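You operate a simulated robot arm through the tools that you are given. There is no shell and no other tool.

Carry out the task below with a simulated two-armed robot. There is one attempt and no reset: what you move stays moved.

TASK
Press-test the yellow onion from the three-cup tray and tip it to FIRM or CULL as the dial shows.
Fine: set it in the cradle, swing the press arm over it to test and clear before tipping; SOFT goes to CULL; level the cradle again; leave the other two in their cups.

The check looks at the end state, three seconds after you hand in, the way a careful person would. Anything else that was tipped, shoved, dropped, spilled or broken makes it a failure.

THE ROBOT
Two 7-joint arms with fingered hands on one trunk that stands fixed in place. Base frame: the origin is at the foot of the trunk, x ahead of it, y to its left, z up. Lengths are in cm, angles in rad, forces in N, time in s.
The left shoulder is at [2.3, 21.4, 124.4], the right one opposite. With the tool pointing down near the work surface each hand reaches from about 12 to 58 cm from the base axis, measured 20 degrees to its own side. Payload 3.3 kg a hand.
The tool frame of a hand sits at the grasp point between the pads (the TCP): z along the fingers, y along the line on which they close. The tips reach 2.6 cm beyond it. Largest opening 13.2 cm; the body of the gripper starts 7.3 cm behind the TCP. The gripper is a hand of 2 fingers: y runs from the thumb to the fingers, the wrist lies at [0, 0, -22.4] in the tool frame.
Orientation is told as [roll, pitch, yaw] about the base's x, y, z axes, in that order, counted from this pose: with the fingers straight down and closing along the base's y, the tool's x points along the base's -x, its y along +y and its z along -z.

THE INTERFACE
- The arms move only by the tool play_rows. It takes "left_plan", "right_plan" or both (then of equal length, played together; a hand with none holds still); each is a list of rows, each a list of 2 entries, a list of its own where there are three numbers: the shift along the tool's x, y, z in cm, then the turn, a rotation vector about the tool's x, y, z in degrees. In form: [[[x, y, z], [ax, ay, az]], ...]. A call has 1 to 20 rows; each row shifts and turns the commanded pose from where the row before left it, along the tool's axes as they then stand. A row lasts 0.2 s, in which the tool goes at most 5 cm and 0.15 rad; a call with a longer step from one row to the next is refused whole. A pose out of reach is approached as far as the arm can. The call stops where the force on the tool passes 40 N (or 10 N more than at its start, if that is more) or the arm is blocked; 0.2 s more then pass. In this call time passes only in rows, and 0.2 s behind the last. It gives the time, the measured TCP pose, the force on the tool (base axes), the opening and the grip force at its end, in the units of the frame above (readings bear some noise), with the torque about the TCP (base axes, N m) and any sound that the robot's microphone picked up, and new pictures: "views" is both (left out), scene, wrist or none (wrist: the cameras of the hands that moved).
- Cameras (640 x 400 px; columns grow to the right, rows downward): "scene" is now at [9.35, -4.32, 142.17]; the picture's right is [-0.50, -0.87, 0.00], its down [-0.46, 0.27, -0.85] and it looks along [0.73, -0.42, -0.53] (base axes); focal length 265 px, centre (320, 200). "left" rides on the left gripper at [-6.6, -0.3, -9.9] in its tool frame; the picture's right is [0.04, -1.00, 0.00], its down [0.83, 0.03, -0.55] and it looks along [0.55, 0.02, 0.83] (tool axes); focal length 261 px, centre (320, 200). "right" rides on the right gripper at [6.6, -0.3, -9.9] in its tool frame; the picture's right is [0.04, 1.00, 0.00], its down [-0.83, 0.03, -0.55] and it looks along [-0.55, 0.02, 0.83] (tool axes); focal length 261 px, centre (320, 200). There is no depth. A picture from a camera that has moved, and an enlarged one, comes with that camera's place and axes in the base frame and with its lens.
- slide_trunk(by): slides the trunk up (or, below 0, down) by that many cm; the arms and the scene camera ride with it, the base frame stays. It gives what a move gives, with no picture.
- curl_fingers(finger1, thumb_bend, hand): sets how far each is bent, from 0 (flat) to 100 (curled in); at 30 the hand is open as for a grip, at 70 the pads meet at the TCP. One left out holds its place. A second passes; each finger stops where it meets its share of the squeeze, and holds until it gets a number again. It is the only way to open and close the hand. It gives what a move gives, with no picture; readings hold the bend of each and the force on the fingers (four entries, about 0 where the hand has none), thumb and palm.
- aim_head(pan, tilt): turns the head with the scene camera to pan (to the left, within 1.501 rad either way) and tilt (down, from -0.506 to 1.204), counted from straight ahead of the robot. It gives what a move gives, and a new picture of the scene camera.
- zoom(camera, box): a new picture of the part [left, top, right, bottom] of that camera's present view, enlarged. The clock stands still meanwhile.
- hand_in(): hands the job in; it is judged then, once.

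Nothing tells you positions but the pictures and the camera data. Unless the task says otherwise, let go and move clear before handing in.

The tools are called after "Emit:" by a JSON object that holds its "name" and its "arguments". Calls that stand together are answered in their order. play_rows: Moves the arms, as the interface text tells. Its arguments: {"type":"object","properties":{"left_plan":{"type":"array","items":{"type":"array"}},"right_plan":{"type":"array","items":{"type":"array"}},"views":{"type":"string","enum":["both","scene","wrist","none"]}},"required":[]} The other tools are called the same way: slide_trunk (by) slides the trunk up or down; curl_fingers (finger1, thumb_bend, hand) moves the fingers one by one; aim_head (pan, tilt) turns the head that bears the scene camera; zoom (camera, box) takes an enlarged picture of a part of a camera's view; hand_in () hands the job in.

At the start:

```text
time: 0.0
left_tool_pos: [28.05, -3.83, 129.67]
left_orientation: [-0.001, 0.0, 0.0]
left_contact_force: [-0.6, -0.4, -0.2]
left_ft_torque: [0.01, -0.03, -0.01]
left_grip_width: 13.2
left_gripper_force: 0.0
left_shape: jaw
left_bend: [30.0, 30.0]
left_finger forces: [0.0, 0.1, 0.0, 0.0, 0.1, 0.0]
right_tool_pos: [28.64, -35.6, 120.93]
right_orientation: [0.0, -0.001, 0.001]
right_contact_force: [-0.3, 0.4, 0.5]
right_ft_torque: [0.01, 0.03, -0.04]
right_grip_width: 13.22
right_gripper_force: 0.1
right_shape: jaw
right_bend: [30.0, 30.0]
right_finger forces: [0.0, 0.0, 0.1, 0.0, 0.0, 0.0]
trunk travel left (down, up): [-52.5, 23.6]
head pan, tilt: [-0.524, 0.562]
```

scene: 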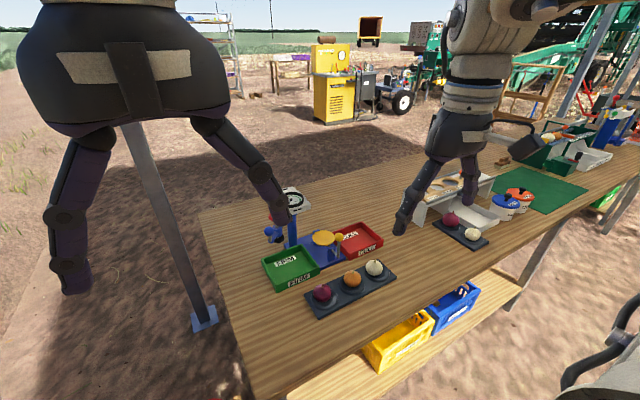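
right: 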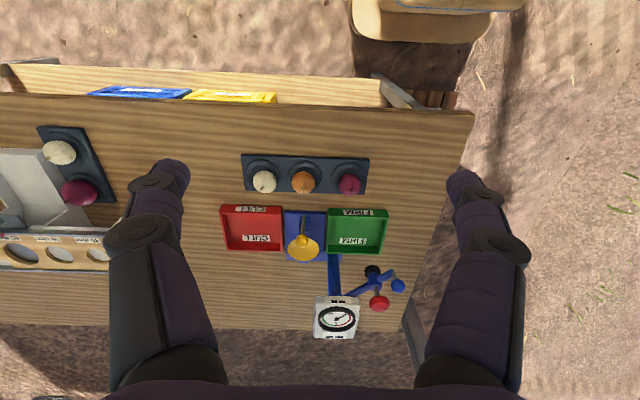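
left: 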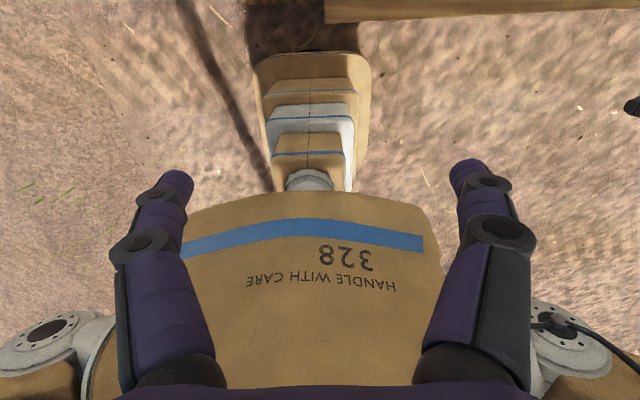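

I see a table ahead-right with a three-cup tray (red onion, yellow/orange onion, white onion), a press-test device with a cradle, green FIRM bin and red CULL bin, and a dial. I'll zoom in first to understand the device.

Emit:
{"name": "zoom", "arguments": {"camera": "scene", "box": [240, 170, 420, 330]}}

Emit:
{"name": "zoom", "arguments": {"camera": "right", "box": [200, 140, 440, 350]}}

```text
2.50 times, centred on (330, 250) of scene
camera zoom: at [9.35, -4.32, 142.17], right [-0.5, -0.87, 0.0], down [-0.46, 0.27, -0.85], along [0.73, -0.42, -0.53], focal length 662 px, centre (295, 75)
```

zoom: 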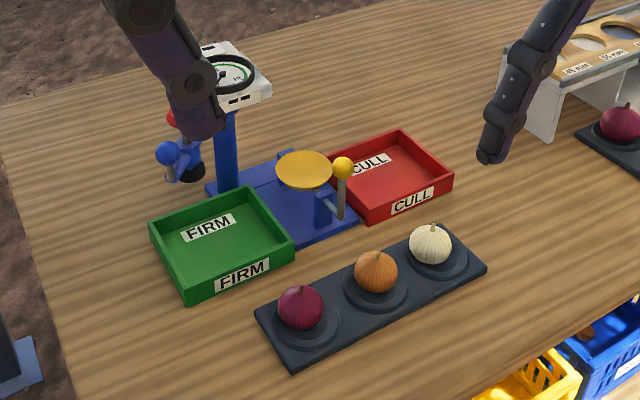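

```text
1.90 times, centred on (320, 245) of right
camera zoom: at [22.05, -36.0, 130.92], right [-0.04, 1.0, 0.0], down [0.83, 0.03, 0.55], along [0.55, 0.02, -0.83], focal length 496 px, centre (320, 114)
```

zoom: 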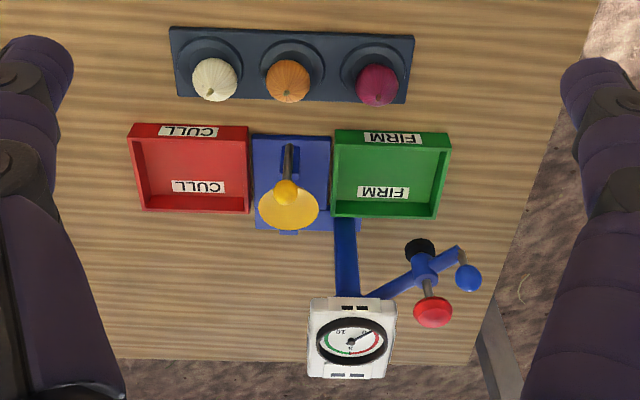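

The orange-brown (yellow) onion is in the middle cup at roughly [50, -38.6, 82], and the cradle is at roughly [67, -38.6, 85]. The press arm stands to the far left of it, by the dial post. I'll move the left arm out of view and look more closely.

Emit:
{"name": "play_rows", "arguments": {"left_plan": [[[0, 4, 0], [0, 0, 0]], [[0, 4, 0], [0, 0, 0]], [[0, 4, 0], [0, 0, 0]], [[0, 4, 0], [0, 0, 0]], [[0, 4, 0], [0, 0, 0]], [[0, 4, 0], [0, 0, 0]], [[0, 4, 0], [0, 0, 0]], [[0, 4, 0], [0, 0, 0]]], "right_plan": [[[0, -2, 0], [0, 0, 0]], [[0, -2, 0], [0, 0, 0]], [[0, -2, 0], [0, 0, 0]], [[0, -2, 0], [0, 0, 0]], [[0, -2, 0], [0, 0, 0]], [[0, -2, 0], [0, 0, 0]], [[0, -2, 0], [0, 0, 0]], [[0, -2, 0], [0, 0, 0]]], "views": "both"}}

```text
time: 1.8
left_tool_pos: [29.27, 27.37, 127.59]
left_orientation: [0.001, -0.002, 0.0]
left_contact_force: [0.4, -0.4, -0.3]
left_ft_torque: [0.02, 0.01, 0.0]
left_grip_width: 13.22
left_gripper_force: 0.0
left_shape: jaw
left_bend: [30.0, 30.0]
left_finger forces: [0.0, 0.1, 0.0, 0.0, 0.0, 0.0]
left hand out of reach, approached as far as the arm can: row 7, 8
right_tool_pos: [28.58, -51.67, 121.16]
right_orientation: [0.0, 0.0, 0.0]
right_contact_force: [-0.7, 0.2, 0.1]
right_ft_torque: [-0.01, 0.01, 0.02]
right_grip_width: 13.21
right_gripper_force: 0.1
right_shape: jaw
right_bend: [30.0, 30.0]
right_finger forces: [0.1, 0.0, 0.0, 0.1, 0.0, 0.0]
trunk travel left (down, up): [-52.5, 23.6]
head pan, tilt: [-0.524, 0.562]
camera scene: at [9.4, -4.26, 142.16], right [-0.5, -0.87, 0.0], down [-0.46, 0.27, -0.85], along [0.73, -0.42, -0.53], focal length 265 px, centre (320, 200)
camera right: at [22.09, -51.93, 130.93], right [-0.04, 1.0, 0.0], down [0.83, 0.03, 0.55], along [0.55, 0.02, -0.83], focal length 261 px, centre (320, 200)
camera left: at [35.92, 27.12, 137.41], right [-0.04, -1.0, 0.0], down [-0.83, 0.03, 0.55], along [-0.55, 0.02, -0.83], focal length 261 px, centre (320, 200)
```

scene: 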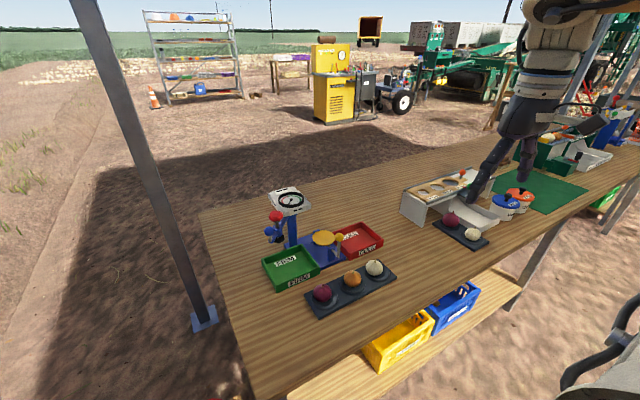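
right: 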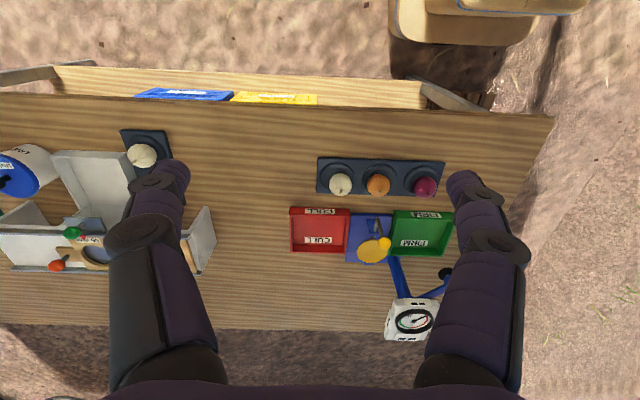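
left: 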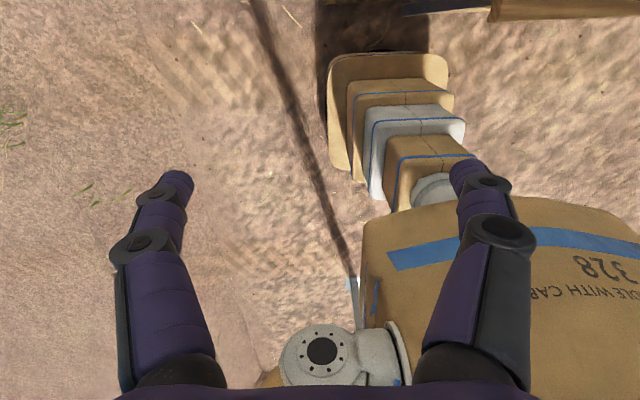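

Emit:
{"name": "zoom", "arguments": {"camera": "scene", "box": [250, 180, 400, 275]}}

Emit:
{"name": "zoom", "arguments": {"camera": "scene", "box": [255, 180, 320, 220]}}

Emit:
{"name": "zoom", "arguments": {"camera": "scene", "box": [300, 220, 365, 260]}}

Emit:
{"name": "zoom", "arguments": {"camera": "right", "box": [280, 145, 460, 350]}}

```text
4.21 times, centred on (325, 228) of scene
camera zoom: at [9.4, -4.26, 142.16], right [-0.5, -0.87, 0.0], down [-0.46, 0.27, -0.85], along [0.73, -0.42, -0.53], focal length 1115 px, centre (299, 84)
```

zoom: 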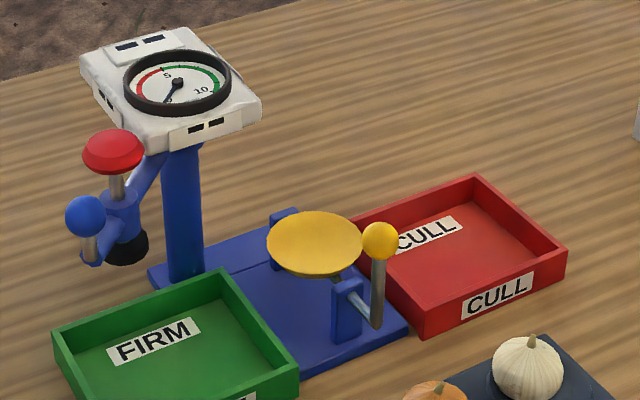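

```text
9.85 times, centred on (288, 200) of scene
camera zoom: at [9.4, -4.26, 142.16], right [-0.5, -0.87, 0.0], down [-0.46, 0.27, -0.85], along [0.73, -0.42, -0.53], focal length 2607 px, centre (640, 200)
```

zoom: 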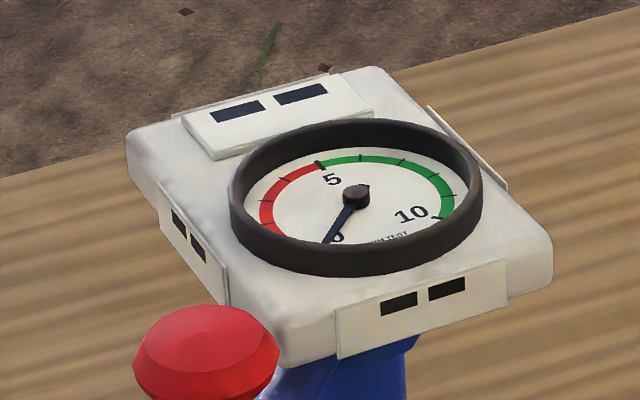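

```text
9.85 times, centred on (332, 240) of scene
camera zoom: at [9.4, -4.26, 142.16], right [-0.5, -0.87, 0.0], down [-0.46, 0.27, -0.85], along [0.73, -0.42, -0.53], focal length 2607 px, centre (197, -194)
```

zoom: 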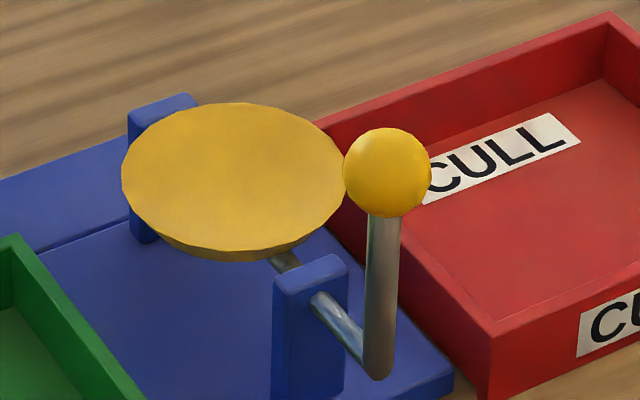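

```text
1.95 times, centred on (370, 248) of right
camera zoom: at [22.09, -51.93, 130.93], right [-0.04, 1.0, 0.0], down [0.83, 0.03, 0.55], along [0.55, 0.02, -0.83], focal length 509 px, centre (222, 107)
```

zoom: 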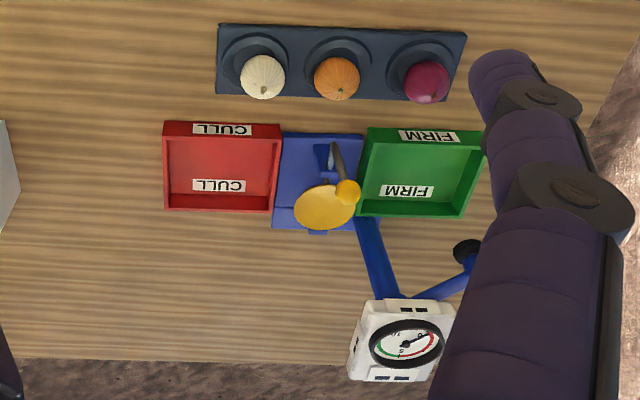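

The device is clear now: a tilting yellow dish on an axle with a yellow ball lever in front, at about [57.2, -38.3, 92.6]. The press arm has a blue ball handle at about [62.3, -19.8, 99], a red plunger knob and a dial from 0 to 10 (red below 5, green above). I'll lower the trunk so the right arm reaches the far side better, and look again.

Emit:
{"name": "slide_trunk", "arguments": {"by": -15}}

Emit:
{"name": "aim_head", "arguments": {"pan": -0.54, "tilt": 0.56}}

Emit:
{"name": "zoom", "arguments": {"camera": "scene", "box": [240, 140, 420, 252]}}

Emit:
{"name": "zoom", "arguments": {"camera": "scene", "box": [440, 0, 640, 125]}}

```text
time: 3.5
left_tool_pos: [30.47, 27.18, 111.34]
left_orientation: [0.001, 0.048, 0.0]
left_contact_force: [1.1, 0.6, 0.6]
left_ft_torque: [0.02, -0.01, 0.0]
left_grip_width: 13.21
left_gripper_force: 0.2
left_shape: jaw
left_bend: [30.0, 30.0]
left_finger forces: [0.0, 0.1, 0.0, 0.0, 0.0, 0.0]
right_tool_pos: [28.54, -51.65, 106.05]
right_orientation: [0.0, 0.0, 0.001]
right_contact_force: [0.8, -0.2, 0.3]
right_ft_torque: [0.0, -0.04, -0.02]
right_grip_width: 13.18
right_gripper_force: 0.1
right_shape: jaw
right_bend: [30.0, 30.0]
right_finger forces: [0.0, 0.0, 0.0, 0.0, 0.1, 0.1]
trunk travel left (down, up): [-37.5, 38.6]
head pan, tilt: [-0.524, 0.562]
```

```text
time: 4.2
left_tool_pos: [30.37, 27.14, 111.3]
left_orientation: [-0.001, 0.048, 0.0]
left_contact_force: [-0.4, -0.1, -0.3]
left_ft_torque: [0.0, -0.02, -0.03]
left_grip_width: 13.19
left_gripper_force: 0.0
left_shape: jaw
left_bend: [30.0, 30.0]
left_finger forces: [0.0, 0.0, 0.0, 0.0, 0.0, 0.1]
right_tool_pos: [28.55, -51.65, 105.99]
right_orientation: [-0.001, -0.001, 0.001]
right_contact_force: [0.2, -0.5, 1.5]
right_ft_torque: [0.0, 0.01, 0.01]
right_grip_width: 13.17
right_gripper_force: 0.1
right_shape: jaw
right_bend: [30.0, 30.0]
right_finger forces: [0.0, 0.0, 0.0, 0.1, 0.0, 0.1]
trunk travel left (down, up): [-37.5, 38.6]
head pan, tilt: [-0.539, 0.56]
camera scene: at [10.82, -4.43, 127.11], right [-0.51, -0.86, 0.0], down [-0.46, 0.27, -0.85], along [0.73, -0.43, -0.53], focal length 265 px, centre (320, 200)
```

scene: 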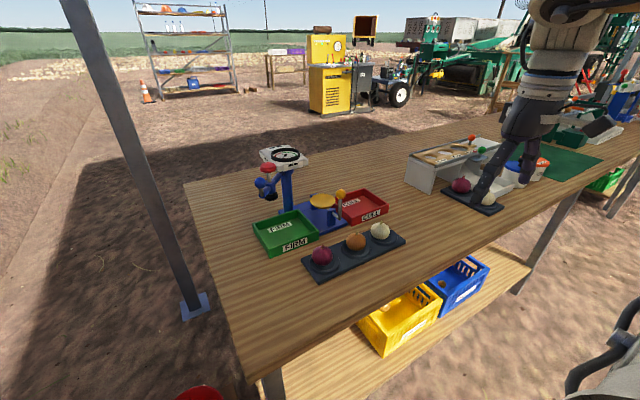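

```text
3.56 times, centred on (330, 196) of scene
camera zoom: at [10.82, -4.43, 127.11], right [-0.51, -0.86, 0.0], down [-0.46, 0.27, -0.85], along [0.73, -0.43, -0.53], focal length 941 px, centre (284, 214)
```

zoom: 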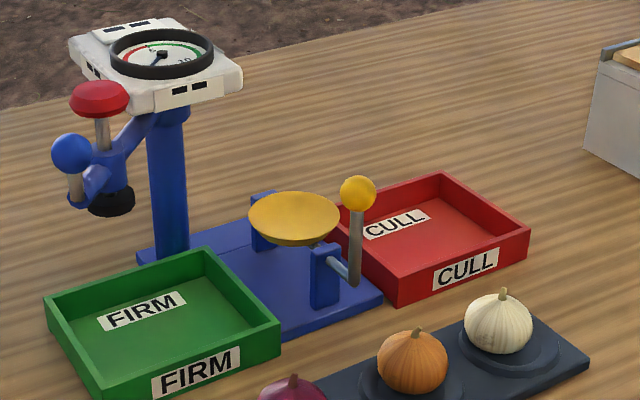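

```text
3.20 times, centred on (540, 62) of scene
camera zoom: at [10.82, -4.43, 127.11], right [-0.51, -0.86, 0.0], down [-0.46, 0.27, -0.85], along [0.73, -0.43, -0.53], focal length 847 px, centre (-384, 640)
```

zoom: 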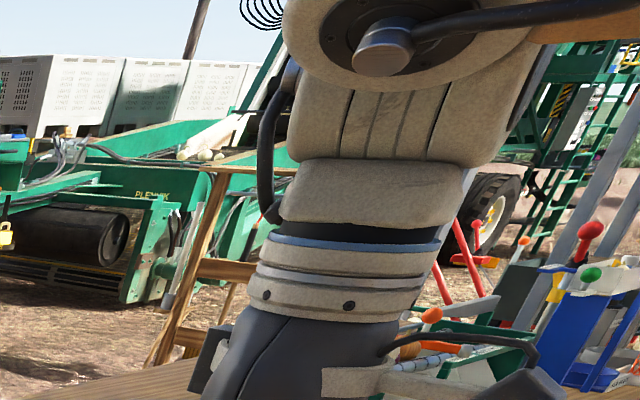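

I'll check the gripper for any body around the wrist camera, since it may matter near the lever, and look at the onions more closely.

Emit:
{"name": "zoom", "arguments": {"camera": "scene", "box": [440, 80, 600, 220]}}

Emit:
{"name": "zoom", "arguments": {"camera": "scene", "box": [295, 215, 410, 287]}}

Emit:
{"name": "zoom", "arguments": {"camera": "scene", "box": [300, 180, 360, 240]}}

Emit:
{"name": "zoom", "arguments": {"camera": "right", "box": [200, 0, 640, 400]}}

```text
2.86 times, centred on (520, 150) of scene
camera zoom: at [10.82, -4.43, 127.11], right [-0.51, -0.86, 0.0], down [-0.46, 0.27, -0.85], along [0.73, -0.43, -0.53], focal length 756 px, centre (-251, 343)
```

zoom: 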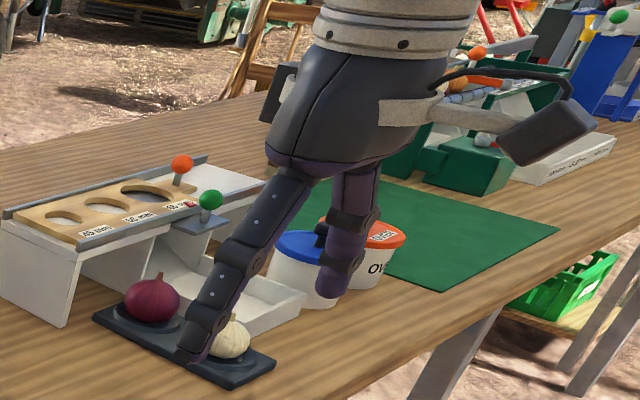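

```text
5.56 times, centred on (352, 251) of scene
camera zoom: at [10.82, -4.43, 127.11], right [-0.51, -0.86, 0.0], down [-0.46, 0.27, -0.85], along [0.73, -0.43, -0.53], focal length 1471 px, centre (139, -83)
```

zoom: 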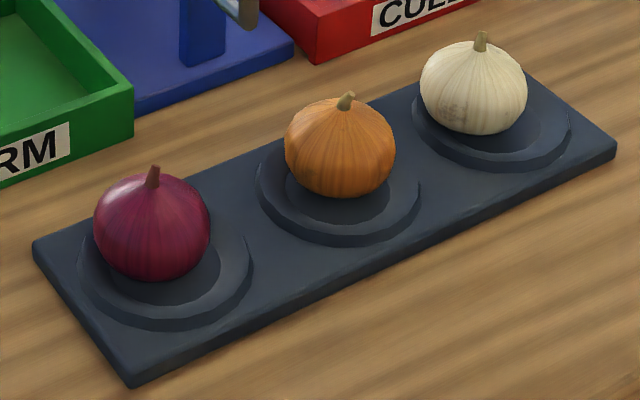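

```text
6.67 times, centred on (330, 210) of scene
camera zoom: at [10.82, -4.43, 127.11], right [-0.51, -0.86, 0.0], down [-0.46, 0.27, -0.85], along [0.73, -0.43, -0.53], focal length 1765 px, centre (253, 133)
```

zoom: 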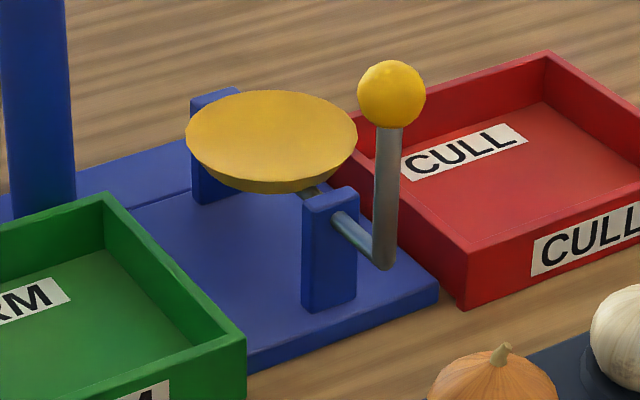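

```text
1.00 times, centred on (420, 200) of right (not enlarged: the box is as wide or as high as the picture)
camera zoom: at [22.05, -51.99, 115.92], right [-0.04, 1.0, 0.0], down [0.83, 0.03, 0.55], along [0.55, 0.02, -0.83], focal length 261 px, centre (220, 200)
```

zoom: 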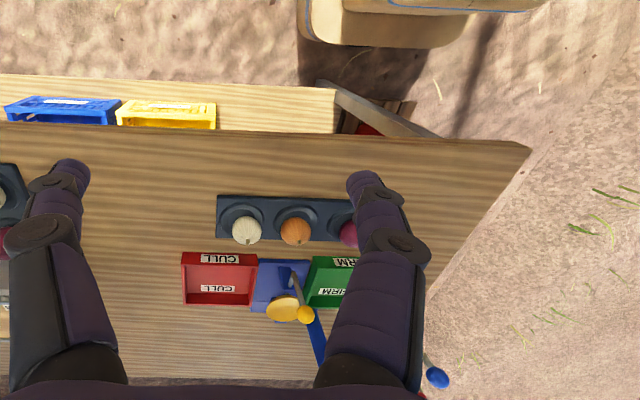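

The wrist camera is a real box on a boom on the robot side of the gripper, and with a forward tilt it would come close to the yellow lever ball. I'll move to free space and test whether the right hand can turn half round about its own axis, which would put the camera on the far side.

Emit:
{"name": "play_rows", "arguments": {"right_plan": [[[-2.4, 2.9, -1], [0, 0, 0]], [[-2.4, 2.9, -1], [0, 0, 0]], [[-2.4, 2.9, -1], [0, 0, 0]], [[-2.4, 2.9, -1], [0, 0, 0]], [[0, 0, 0], [0, 0, 8.5]], [[0, 0, 0], [0, 0, 8.5]], [[0, 0, 0], [0, 0, 8.5]], [[0, 0, 0], [0, 0, 8.5]], [[0, 0, 0], [0, 0, 8.5]], [[0, 0, 0], [0, 0, 8.5]], [[0, 0, 0], [0, 0, 8.5]], [[0, 0, 0], [0, 0, 8.5]], [[0, 0, 0], [0, 0, 8.5]], [[0, 0, 0], [0, 0, 8.5]]], "views": "scene"}}

```text
time: 7.2
left_tool_pos: [30.53, 27.2, 111.41]
left_orientation: [0.0, 0.046, -0.001]
left_contact_force: [0.2, 1.0, -0.5]
left_ft_torque: [-0.01, -0.04, 0.01]
left_grip_width: 13.19
left_gripper_force: 0.1
left_shape: jaw
left_bend: [30.0, 30.0]
left_finger forces: [0.0, 0.0, 0.0, 0.0, 0.1, 0.0]
right_tool_pos: [36.01, -39.96, 106.02]
right_orientation: [0.002, 0.0, -1.488]
right_contact_force: [-1.4, 0.3, 0.3]
right_ft_torque: [-0.02, 0.04, -0.03]
right_grip_width: 13.17
right_gripper_force: 0.1
right_shape: jaw
right_bend: [30.0, 30.0]
right_finger forces: [0.0, 0.1, 0.1, 0.1, 0.0, 0.0]
right hand out of reach, approached as far as the arm can: row 2, 3, 4
trunk travel left (down, up): [-37.5, 38.6]
head pan, tilt: [-0.539, 0.56]
camera scene: at [10.82, -4.43, 127.11], right [-0.51, -0.86, 0.0], down [-0.46, 0.27, -0.85], along [0.73, -0.43, -0.53], focal length 265 px, centre (320, 200)
```

scene: 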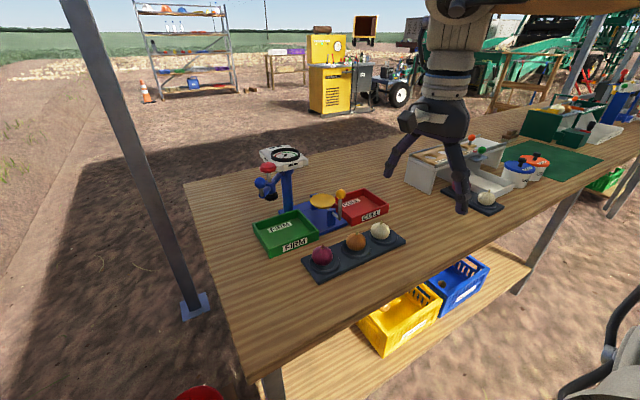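

The rotation is working so far (yaw -1.49). I'll continue toward a half turn.

Emit:
{"name": "play_rows", "arguments": {"right_plan": [[[0, 0, 1], [0, 0, 8.5]], [[0, 0, 1], [0, 0, 8.5]], [[0, 0, 0], [0, 0, 8.5]], [[0, 0, 0], [0, 0, 8.5]], [[0, 0, 0], [0, 0, 8.5]], [[0, 0, 0], [0, 0, 8.5]], [[0, 0, 0], [0, 0, 8.5]], [[0, 0, 0], [0, 0, 8.5]], [[0, 0, 0], [0, 0, 8.5]], [[0, 0, 0], [0, 0, 8.5]], [[0, 0, 0], [0, 0, 8.5]]], "views": "both"}}

```text
time: 9.6
left_tool_pos: [30.4, 27.12, 111.22]
left_orientation: [0.0, 0.046, -0.001]
left_contact_force: [-0.6, 0.3, 0.1]
left_ft_torque: [0.0, -0.01, -0.04]
left_grip_width: 13.21
left_gripper_force: 0.0
left_shape: jaw
left_bend: [30.0, 30.0]
left_finger forces: [0.0, 0.0, 0.0, 0.1, 0.1, 0.0]
right_tool_pos: [38.19, -53.76, 103.35]
right_orientation: [-0.006, 0.005, -3.06]
right_contact_force: [0.2, -0.2, -0.2]
right_ft_torque: [0.02, -0.01, 0.01]
right_grip_width: 13.19
right_gripper_force: 0.2
right_shape: jaw
right_bend: [30.0, 30.0]
right_finger forces: [0.0, 0.0, 0.1, 0.0, 0.0, 0.0]
right hand out of reach, approached as far as the arm can: row 7, 8, 9, 10, 11
trunk travel left (down, up): [-37.5, 38.6]
head pan, tilt: [-0.539, 0.56]
camera scene: at [10.81, -4.45, 127.11], right [-0.51, -0.86, 0.0], down [-0.46, 0.27, -0.85], along [0.73, -0.43, -0.53], focal length 265 px, centre (320, 200)
camera right: at [44.72, -53.14, 113.32], right [0.12, -0.99, -0.01], down [-0.83, -0.1, 0.55], along [-0.55, -0.06, -0.84], focal length 261 px, centre (320, 200)
```

scene: 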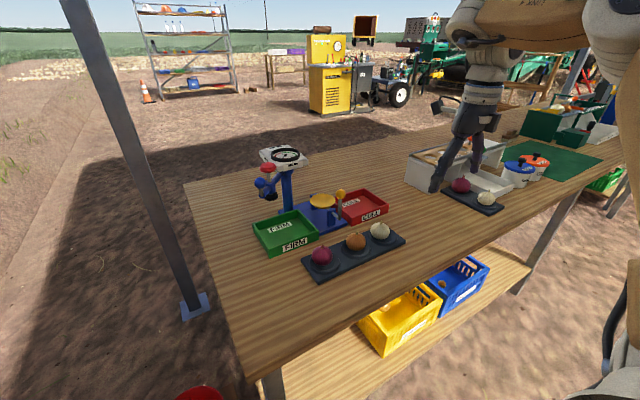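
right: 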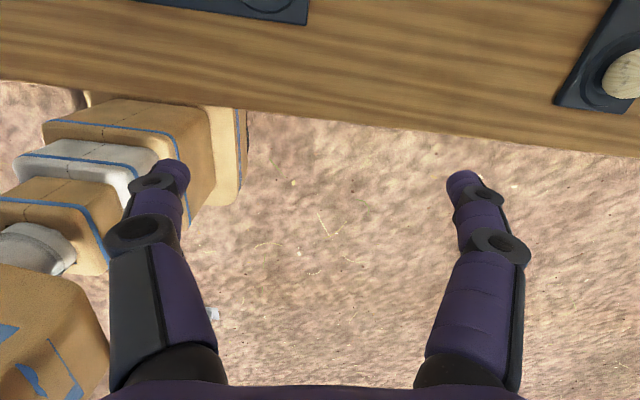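

The half turn in this direction hits a limit at about 136°. I'll unwind and try the other way.

Emit:
{"name": "play_rows", "arguments": {"right_plan": [[[0, 0, 0], [0, 0, -8.5]], [[0, 0, 0], [0, 0, -8.5]], [[0, 0, 0], [0, 0, -8.5]], [[0, 0, 0], [0, 0, -8.5]], [[0, 0, 0], [0, 0, -8.5]], [[0, 0, 0], [0, 0, -8.5]], [[0, 0, 0], [0, 0, -8.5]], [[0, 0, 0], [0, 0, -8.5]], [[0, 0, 0], [0, 0, -8.5]], [[0, 0, 0], [0, 0, -8.5]], [[0, 0, 0], [0, 0, -8.5]], [[0, 0, 0], [0, 0, -8.5]], [[0, 0, 0], [0, 0, -8.5]], [[0, 0, 0], [0, 0, -8.5]], [[0, 0, 0], [0, 0, -8.5]], [[0, 0, 0], [0, 0, -8.5]], [[0, 0, 0], [0, 0, -8.5]], [[0, 0, 0], [0, 0, -8.5]], [[0, 0, 0], [0, 0, -8.5]], [[0, 0, 0], [0, 0, -8.5]]], "views": "none"}}

```text
time: 13.8
left_tool_pos: [30.41, 27.14, 111.36]
left_orientation: [0.0, 0.047, -0.002]
left_contact_force: [-0.4, 0.7, -0.8]
left_ft_torque: [-0.04, 0.01, 0.0]
left_grip_width: 13.19
left_gripper_force: 0.0
left_shape: jaw
left_bend: [30.0, 30.0]
left_finger forces: [0.0, 0.0, 0.0, 0.1, 0.0, 0.0]
right_tool_pos: [38.23, -53.61, 103.45]
right_orientation: [0.003, -0.003, -0.093]
right_contact_force: [0.4, 0.1, -0.9]
right_ft_torque: [0.0, 0.03, 0.0]
right_grip_width: 13.17
right_gripper_force: 0.0
right_shape: jaw
right_bend: [30.0, 30.0]
right_finger forces: [0.0, 0.0, 0.0, 0.1, 0.1, 0.0]
trunk travel left (down, up): [-37.5, 38.6]
head pan, tilt: [-0.539, 0.56]
```

Emit:
{"name": "play_rows", "arguments": {"right_plan": [[[0, 0.7, 0], [0, 0, -5.3]], [[0, 0, 0], [0, 0, -8.5]], [[0, 0, 0], [0, 0, -8.5]], [[0, 0, 0], [0, 0, -8.5]], [[0, 0, 0], [0, 0, -8.5]], [[0, 0, 0], [0, 0, -8.5]], [[0, 0, 0], [0, 0, -8.5]], [[0, 0, 0], [0, 0, -8.5]], [[0, 0, 0], [0, 0, -8.5]], [[0, 0, 0], [0, 0, -8.5]], [[0, 0, 0], [0, 0, -8.5]], [[0, 0, 0], [0, 0, -8.5]], [[0, 0, 0], [0, 0, -8.5]], [[0, 0, 0], [0, 0, -8.5]], [[0, 0, 0], [0, 0, -8.5]], [[0, 0, 0], [0, 0, -8.5]], [[0, 0, 0], [0, 0, -8.5]], [[0, 0, 0], [0, 0, -8.5]], [[0, 0, 0], [0, 0, -8.5]], [[0, 0, 0], [0, 0, -8.5]]], "views": "scene"}}

```text
time: 18.0
left_tool_pos: [30.37, 27.24, 111.23]
left_orientation: [0.0, 0.046, 0.0]
left_contact_force: [-1.2, 0.2, -1.0]
left_ft_torque: [0.01, 0.0, -0.01]
left_grip_width: 13.17
left_gripper_force: 0.0
left_shape: jaw
left_bend: [30.0, 30.0]
left_finger forces: [0.1, 0.1, 0.1, 0.1, 0.0, 0.0]
right_tool_pos: [38.26, -52.99, 103.33]
right_orientation: [-0.004, 0.001, 2.817]
right_contact_force: [-1.2, 0.0, 0.2]
right_ft_torque: [0.0, 0.0, 0.0]
right_grip_width: 13.18
right_gripper_force: 0.0
right_shape: jaw
right_bend: [30.0, 30.0]
right_finger forces: [0.0, 0.1, 0.1, 0.0, 0.1, 0.0]
trunk travel left (down, up): [-37.5, 38.6]
head pan, tilt: [-0.539, 0.56]
camera scene: at [10.82, -4.43, 127.11], right [-0.51, -0.86, 0.0], down [-0.46, 0.27, -0.85], along [0.73, -0.43, -0.53], focal length 265 px, centre (320, 200)
```

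scene: 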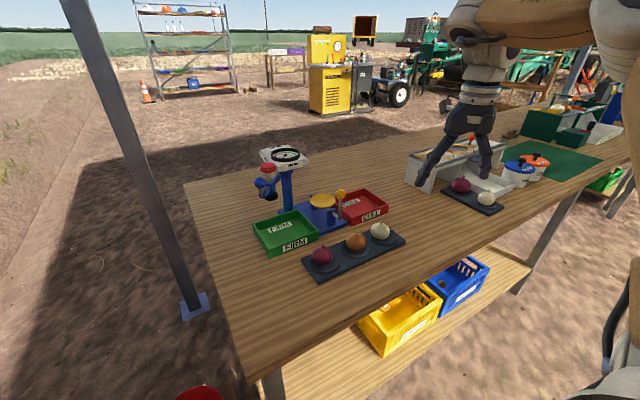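

Turning this way reaches yaw 2.82 with no limit. I'll finish the half turn, slide over toward the tray, and tilt the tool forward.

Emit:
{"name": "play_rows", "arguments": {"right_plan": [[[0, 0, 0], [0, 0, -6.2]], [[0, 0, 0], [0, 0, -6.2]], [[0, 0, 0], [0, 0, -6.2]], [[0, -3.4, 0], [0, 0, 0]], [[0, -3.4, 0], [0, 0, 0]], [[0, -3.4, 0], [0, 0, 0]], [[0, -3.4, 0], [0, 0, 0]], [[0, 0, 0], [0, 7, 0]], [[0, 0, 0], [0, 7, 0]], [[0, 0, 0], [0, 7, 0]], [[0, 0, 0], [0, 7, 0]], [[0, 0, 0], [0, 7, 0]]], "views": "both"}}

```text
time: 20.6
left_tool_pos: [30.37, 27.22, 111.36]
left_orientation: [0.001, 0.047, -0.001]
left_contact_force: [-0.3, -0.3, 0.5]
left_ft_torque: [0.02, -0.01, 0.0]
left_grip_width: 13.18
left_gripper_force: 0.0
left_shape: jaw
left_bend: [30.0, 30.0]
left_finger forces: [0.1, 0.1, 0.1, 0.1, 0.0, 0.0]
right_tool_pos: [37.96, -39.33, 102.9]
right_orientation: [-0.006, 0.614, 3.137]
right_contact_force: [0.2, 0.1, -0.1]
right_ft_torque: [0.01, 0.01, -0.02]
right_grip_width: 13.18
right_gripper_force: 0.0
right_shape: jaw
right_bend: [30.0, 30.0]
right_finger forces: [0.1, 0.0, 0.0, 0.0, 0.1, 0.0]
right hand out of reach, approached as far as the arm can: row 3
trunk travel left (down, up): [-37.5, 38.6]
head pan, tilt: [-0.539, 0.56]
camera scene: at [10.79, -4.47, 127.11], right [-0.51, -0.86, 0.0], down [-0.46, 0.27, -0.85], along [0.73, -0.43, -0.53], focal length 265 px, centre (320, 200)
camera right: at [37.64, -39.02, 114.85], right [0.03, -1.0, 0.02], down [-1.0, -0.03, -0.03], along [0.03, -0.02, -1.0], focal length 261 px, centre (320, 200)
```

scene: 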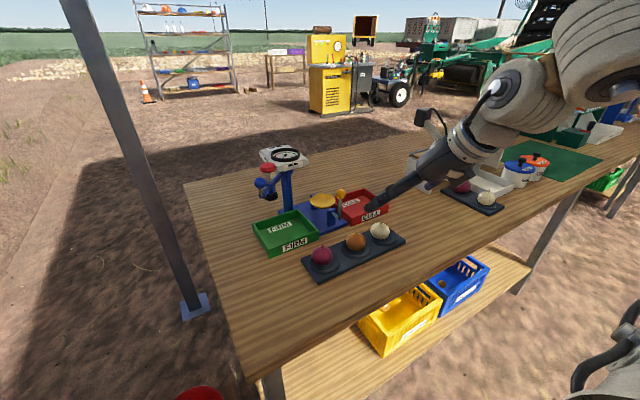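
right: 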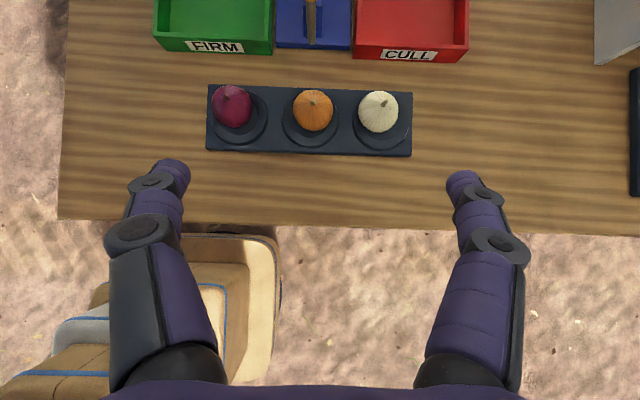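

The flipped pose works very well: the camera now looks straight down past the fingers, and the tool is tilted 35° forward. The yellow onion shows at about [50.2, -38.5, 82.8] and the table is near z=80. I'll narrow the hand to fit between the neighbouring onions.

Emit:
{"name": "curl_fingers", "arguments": {"hand": "right", "finger1": 48, "thumb_bend": 48}}

Emit:
{"name": "zoom", "arguments": {"camera": "right", "box": [0, 0, 640, 400]}}

Emit:
{"name": "zoom", "arguments": {"camera": "right", "box": [190, 60, 430, 210]}}

```text
time: 21.6
left_tool_pos: [30.38, 27.19, 111.4]
left_orientation: [-0.001, 0.046, 0.001]
left_contact_force: [0.7, -0.4, -0.1]
left_ft_torque: [0.03, 0.01, 0.01]
left_grip_width: 13.17
left_gripper_force: 0.0
left_shape: jaw
left_bend: [30.0, 30.0]
left_finger forces: [0.0, 0.1, 0.1, 0.1, 0.1, 0.0]
right_tool_pos: [37.95, -39.17, 102.99]
right_orientation: [-0.003, 0.612, 3.139]
right_contact_force: [-0.8, 0.5, 1.0]
right_ft_torque: [0.0, 0.01, -0.02]
right_grip_width: 7.4
right_gripper_force: 0.1
right_shape: fingers
right_bend: [48.0, 48.0]
right_finger forces: [0.1, 0.0, 0.0, 0.0, 0.1, 0.1]
trunk travel left (down, up): [-37.5, 38.6]
head pan, tilt: [-0.539, 0.56]
```

```text
1.00 times, centred on (320, 200) of right (not enlarged: the box is as wide or as high as the picture)
camera zoom: at [37.68, -39.0, 114.83], right [0.03, -1.0, 0.02], down [-1.0, -0.03, -0.03], along [0.03, -0.02, -1.0], focal length 261 px, centre (320, 200)
```

zoom: 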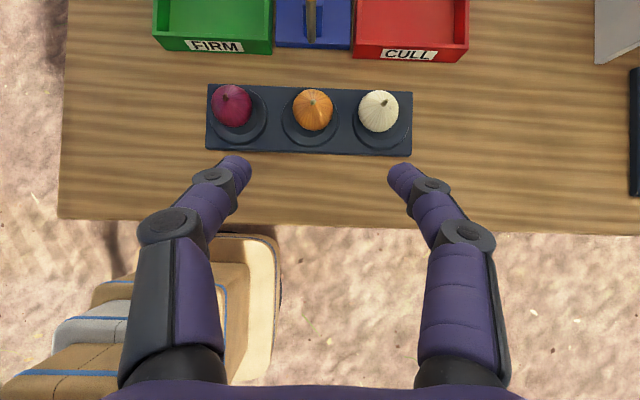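

```text
2.67 times, centred on (310, 135) of right
camera zoom: at [37.68, -39.0, 114.83], right [0.03, -1.0, 0.02], down [-1.0, -0.03, -0.03], along [0.03, -0.02, -1.0], focal length 695 px, centre (347, 373)
```

zoom: 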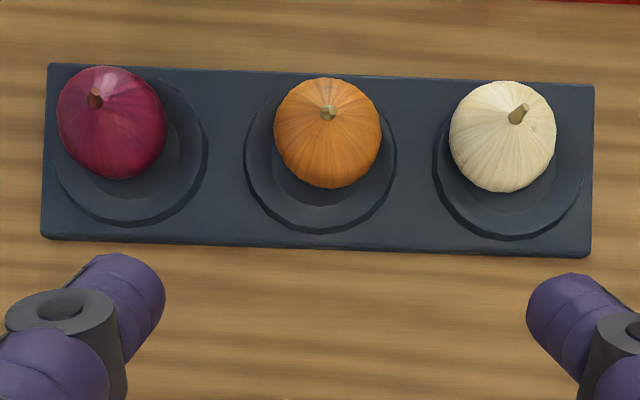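

The opening is 7.4 cm. I'm moving to a pre-grasp spot about 8 cm back from the yellow onion along the tool axis.

Emit:
{"name": "play_rows", "arguments": {"right_plan": [[[-0.4, -0.19, 3.5], [0, 0, 0]], [[-0.4, -0.19, 3.5], [0, 0, 0]], [[-0.4, -0.19, 3.5], [0, 0, 0]], [[-0.4, -0.19, 3.5], [0, 0, 0]]], "views": "both"}}

Emit:
{"name": "zoom", "arguments": {"camera": "scene", "box": [290, 190, 430, 290]}}

```text
time: 22.6
left_tool_pos: [30.48, 27.23, 111.33]
left_orientation: [0.0, 0.049, 0.0]
left_contact_force: [0.0, 0.1, -0.3]
left_ft_torque: [-0.02, 0.02, 0.02]
left_grip_width: 13.21
left_gripper_force: 0.1
left_shape: jaw
left_bend: [30.0, 30.0]
left_finger forces: [0.0, 0.1, 0.1, 0.0, 0.1, 0.0]
right_tool_pos: [44.74, -38.37, 90.69]
right_orientation: [-0.003, 0.611, 3.139]
right_contact_force: [-0.1, -0.9, 0.2]
right_ft_torque: [0.02, -0.01, -0.01]
right_grip_width: 7.38
right_gripper_force: 0.1
right_shape: fingers
right_bend: [48.0, 48.0]
right_finger forces: [0.0, 0.0, 0.0, 0.1, 0.0, 0.1]
trunk travel left (down, up): [-37.5, 38.6]
head pan, tilt: [-0.539, 0.56]
camera scene: at [10.87, -4.44, 127.1], right [-0.51, -0.86, 0.0], down [-0.46, 0.27, -0.85], along [0.73, -0.44, -0.53], focal length 265 px, centre (320, 200)
camera right: at [44.48, -38.22, 102.4], right [0.03, -1.0, 0.02], down [-1.0, -0.03, -0.03], along [0.03, -0.02, -1.0], focal length 261 px, centre (320, 200)
```

scene: 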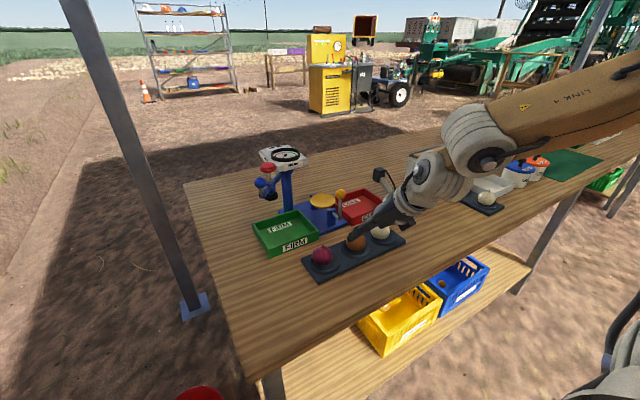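
right: 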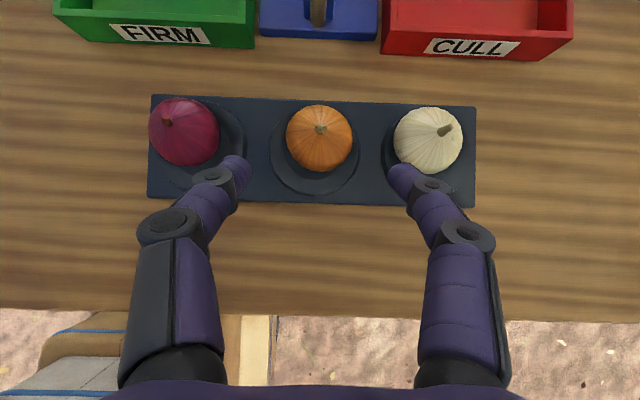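

```text
4.00 times, centred on (360, 240) of scene
camera zoom: at [10.87, -4.44, 127.1], right [-0.51, -0.86, 0.0], down [-0.46, 0.27, -0.85], along [0.73, -0.44, -0.53], focal length 1059 px, centre (160, 40)
```

zoom: 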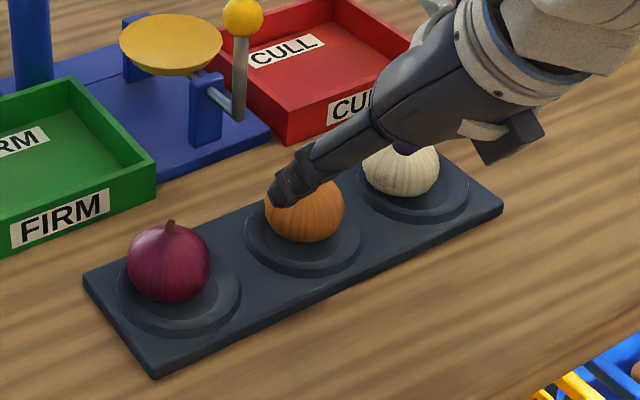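

The yellow onion is near [49.8, -38.45, 83], with the white one only about 8 cm away. I'll narrow slightly more and come down most of the way along the tool axis.

Emit:
{"name": "curl_fingers", "arguments": {"hand": "right", "finger1": 51, "thumb_bend": 51}}

Emit:
{"name": "play_rows", "arguments": {"right_plan": [[[-0.05, 0, 1.8], [0, 0, 0]], [[-0.05, 0, 1.8], [0, 0, 0]], [[-0.05, 0, 1.8], [0, 0, 0]]], "views": "both"}}

Emit:
{"name": "zoom", "arguments": {"camera": "scene", "box": [310, 200, 410, 270]}}

Emit:
{"name": "zoom", "arguments": {"camera": "right", "box": [160, 50, 480, 250]}}

```text
time: 23.6
left_tool_pos: [30.43, 27.27, 111.31]
left_orientation: [-0.001, 0.048, 0.0]
left_contact_force: [-0.2, -0.1, -0.4]
left_ft_torque: [0.03, 0.0, -0.01]
left_grip_width: 13.17
left_gripper_force: 0.0
left_shape: jaw
left_bend: [30.0, 30.0]
left_finger forces: [0.1, 0.1, 0.0, 0.0, 0.0, 0.1]
right_tool_pos: [44.69, -38.34, 90.79]
right_orientation: [-0.003, 0.613, 3.138]
right_contact_force: [-0.6, 0.4, -0.2]
right_ft_torque: [0.03, 0.01, 0.03]
right_grip_width: 6.36
right_gripper_force: 0.0
right_shape: fingers
right_bend: [51.0, 51.0]
right_finger forces: [0.1, 0.0, 0.0, 0.1, 0.0, 0.0]
trunk travel left (down, up): [-37.5, 38.6]
head pan, tilt: [-0.539, 0.56]
```

```text
time: 24.4
left_tool_pos: [30.44, 27.25, 111.27]
left_orientation: [0.0, 0.046, 0.001]
left_contact_force: [0.5, 0.1, 0.3]
left_ft_torque: [-0.02, 0.02, -0.01]
left_grip_width: 13.18
left_gripper_force: 0.1
left_shape: jaw
left_bend: [30.0, 30.0]
left_finger forces: [0.1, 0.0, 0.1, 0.0, 0.1, 0.0]
right_tool_pos: [47.68, -38.39, 86.08]
right_orientation: [-0.003, 0.609, 3.138]
right_contact_force: [0.0, 0.1, -0.1]
right_ft_torque: [0.0, -0.01, 0.01]
right_grip_width: 6.36
right_gripper_force: 0.0
right_shape: fingers
right_bend: [51.0, 51.0]
right_finger forces: [0.0, 0.0, 0.0, 0.0, 0.1, 0.1]
trunk travel left (down, up): [-37.5, 38.6]
head pan, tilt: [-0.539, 0.56]
camera scene: at [10.86, -4.44, 127.1], right [-0.51, -0.86, 0.0], down [-0.46, 0.27, -0.85], along [0.73, -0.44, -0.53], focal length 265 px, centre (320, 200)
camera right: at [47.41, -38.27, 97.95], right [0.03, -1.0, 0.02], down [-1.0, -0.03, -0.03], along [0.03, -0.02, -1.0], focal length 261 px, centre (320, 200)
```

scene: 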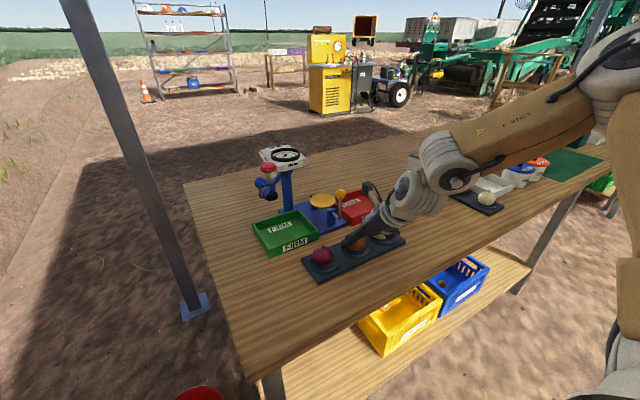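
right: 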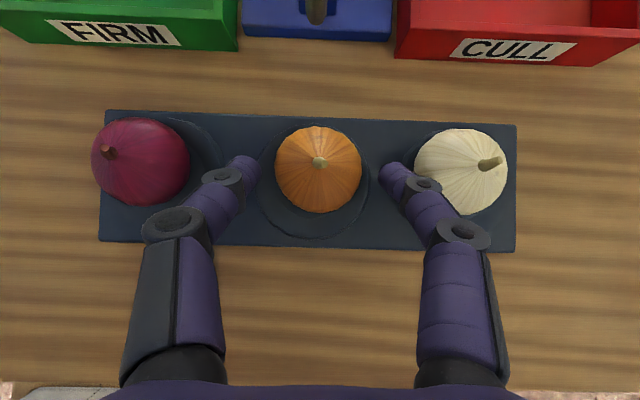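

```text
5.71 times, centred on (360, 235) of scene
camera zoom: at [10.86, -4.44, 127.1], right [-0.51, -0.86, 0.0], down [-0.46, 0.27, -0.85], along [0.73, -0.44, -0.53], focal length 1513 px, centre (91, 0)
```

zoom: 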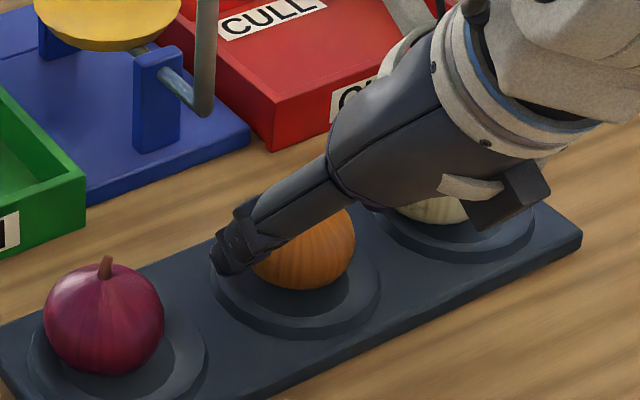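

```text
2.00 times, centred on (320, 150) of right
camera zoom: at [47.41, -38.27, 97.95], right [0.03, -1.0, 0.02], down [-1.0, -0.03, -0.03], along [0.03, -0.02, -1.0], focal length 521 px, centre (320, 300)
```

zoom: 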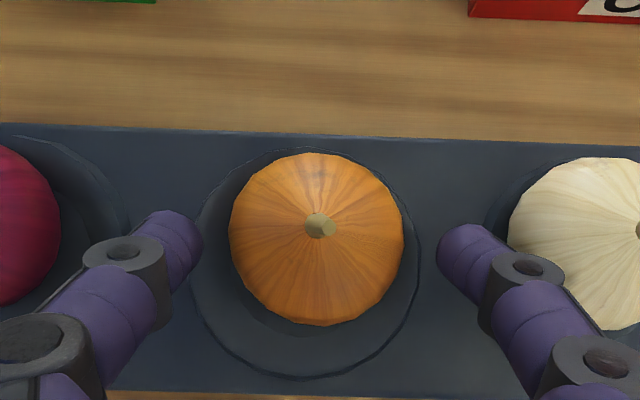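

The onion sits between the fingers at about [49.7, -38.4, 82.7]. The right knuckle is close to the white onion, so I'll narrow a touch more, shift 0.15 cm left, and go in slowly.

Emit:
{"name": "curl_fingers", "arguments": {"hand": "right", "finger1": 52.6, "thumb_bend": 52.6}}

Emit:
{"name": "play_rows", "arguments": {"right_plan": [[[-0.1, -0.15, 0.5], [0, 0, 0]], [[-0.1, 0, 0.5], [0, 0, 0]], [[-0.1, 0, 0.5], [0, 0, 0]]], "views": "wrist"}}

Emit:
{"name": "zoom", "arguments": {"camera": "right", "box": [160, 50, 480, 250]}}

Emit:
{"name": "zoom", "arguments": {"camera": "scene", "box": [310, 200, 410, 270]}}

```text
time: 25.4
left_tool_pos: [30.36, 27.17, 111.34]
left_orientation: [0.001, 0.047, -0.001]
left_contact_force: [-0.3, -0.4, -0.4]
left_ft_torque: [-0.01, 0.01, -0.02]
left_grip_width: 13.21
left_gripper_force: 0.2
left_shape: jaw
left_bend: [30.0, 30.0]
left_finger forces: [0.0, 0.1, 0.1, 0.0, 0.1, 0.0]
right_tool_pos: [47.7, -38.49, 86.17]
right_orientation: [-0.003, 0.613, 3.141]
right_contact_force: [-0.3, 0.1, 0.4]
right_ft_torque: [-0.03, 0.03, 0.03]
right_grip_width: 6.03
right_gripper_force: 0.0
right_shape: fingers
right_bend: [52.0, 52.0]
right_finger forces: [0.0, 0.1, 0.0, 0.0, 0.1, 0.0]
trunk travel left (down, up): [-37.5, 38.6]
head pan, tilt: [-0.539, 0.56]
```

```text
time: 26.2
left_tool_pos: [30.3, 27.1, 111.36]
left_orientation: [-0.001, 0.047, 0.0]
left_contact_force: [0.8, 0.0, -0.7]
left_ft_torque: [0.01, 0.01, 0.02]
left_grip_width: 13.19
left_gripper_force: 0.0
left_shape: jaw
left_bend: [30.0, 30.0]
left_finger forces: [0.0, 0.0, 0.0, 0.1, 0.1, 0.1]
right_tool_pos: [48.17, -38.28, 84.74]
right_orientation: [-0.002, 0.613, 3.137]
right_contact_force: [0.1, -0.9, -0.3]
right_ft_torque: [-0.02, 0.02, -0.01]
right_grip_width: 6.02
right_gripper_force: 0.0
right_shape: fingers
right_bend: [52.0, 52.0]
right_finger forces: [0.1, 0.0, 0.0, 0.0, 0.0, 0.0]
trunk travel left (down, up): [-37.5, 38.6]
head pan, tilt: [-0.539, 0.56]
camera right: at [47.99, -38.06, 96.56], right [0.03, -1.0, 0.02], down [-1.0, -0.03, -0.03], along [0.03, -0.02, -1.0], focal length 261 px, centre (320, 200)
```

right: 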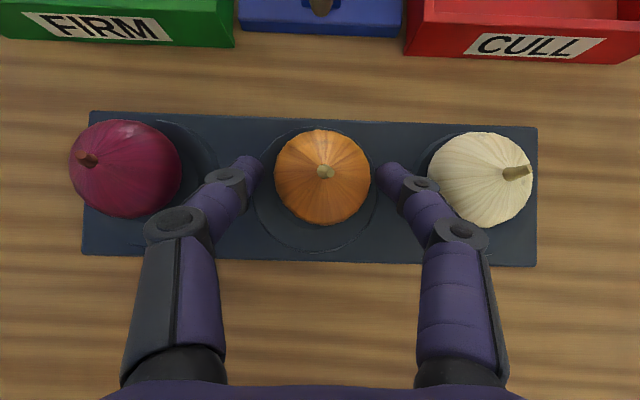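

```text
2.00 times, centred on (320, 150) of right
camera zoom: at [47.99, -38.06, 96.56], right [0.03, -1.0, 0.02], down [-1.0, -0.03, -0.03], along [0.03, -0.02, -1.0], focal length 521 px, centre (320, 300)
```

zoom: 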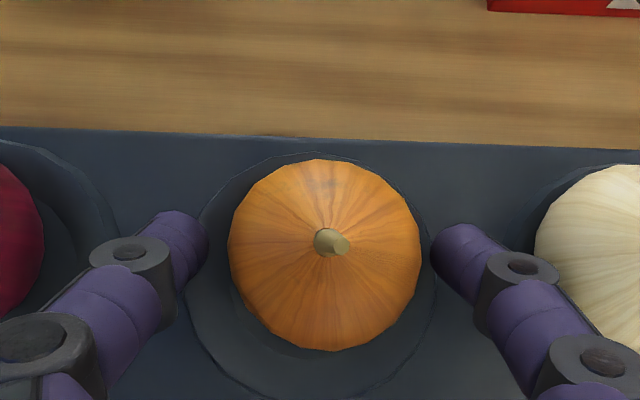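

```text
5.71 times, centred on (360, 235) of scene
camera zoom: at [10.83, -4.43, 127.11], right [-0.51, -0.86, 0.0], down [-0.46, 0.27, -0.85], along [0.73, -0.43, -0.53], focal length 1513 px, centre (91, 0)
```

zoom: 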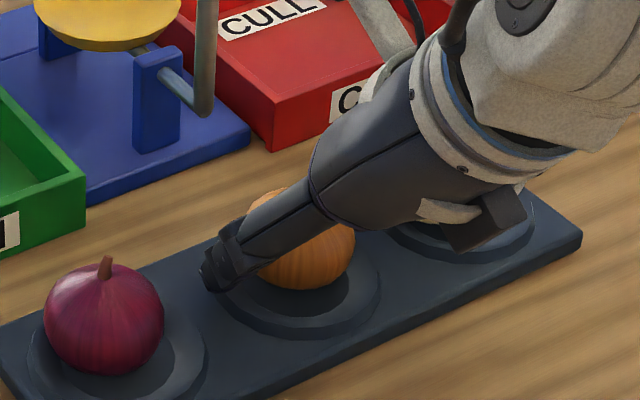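

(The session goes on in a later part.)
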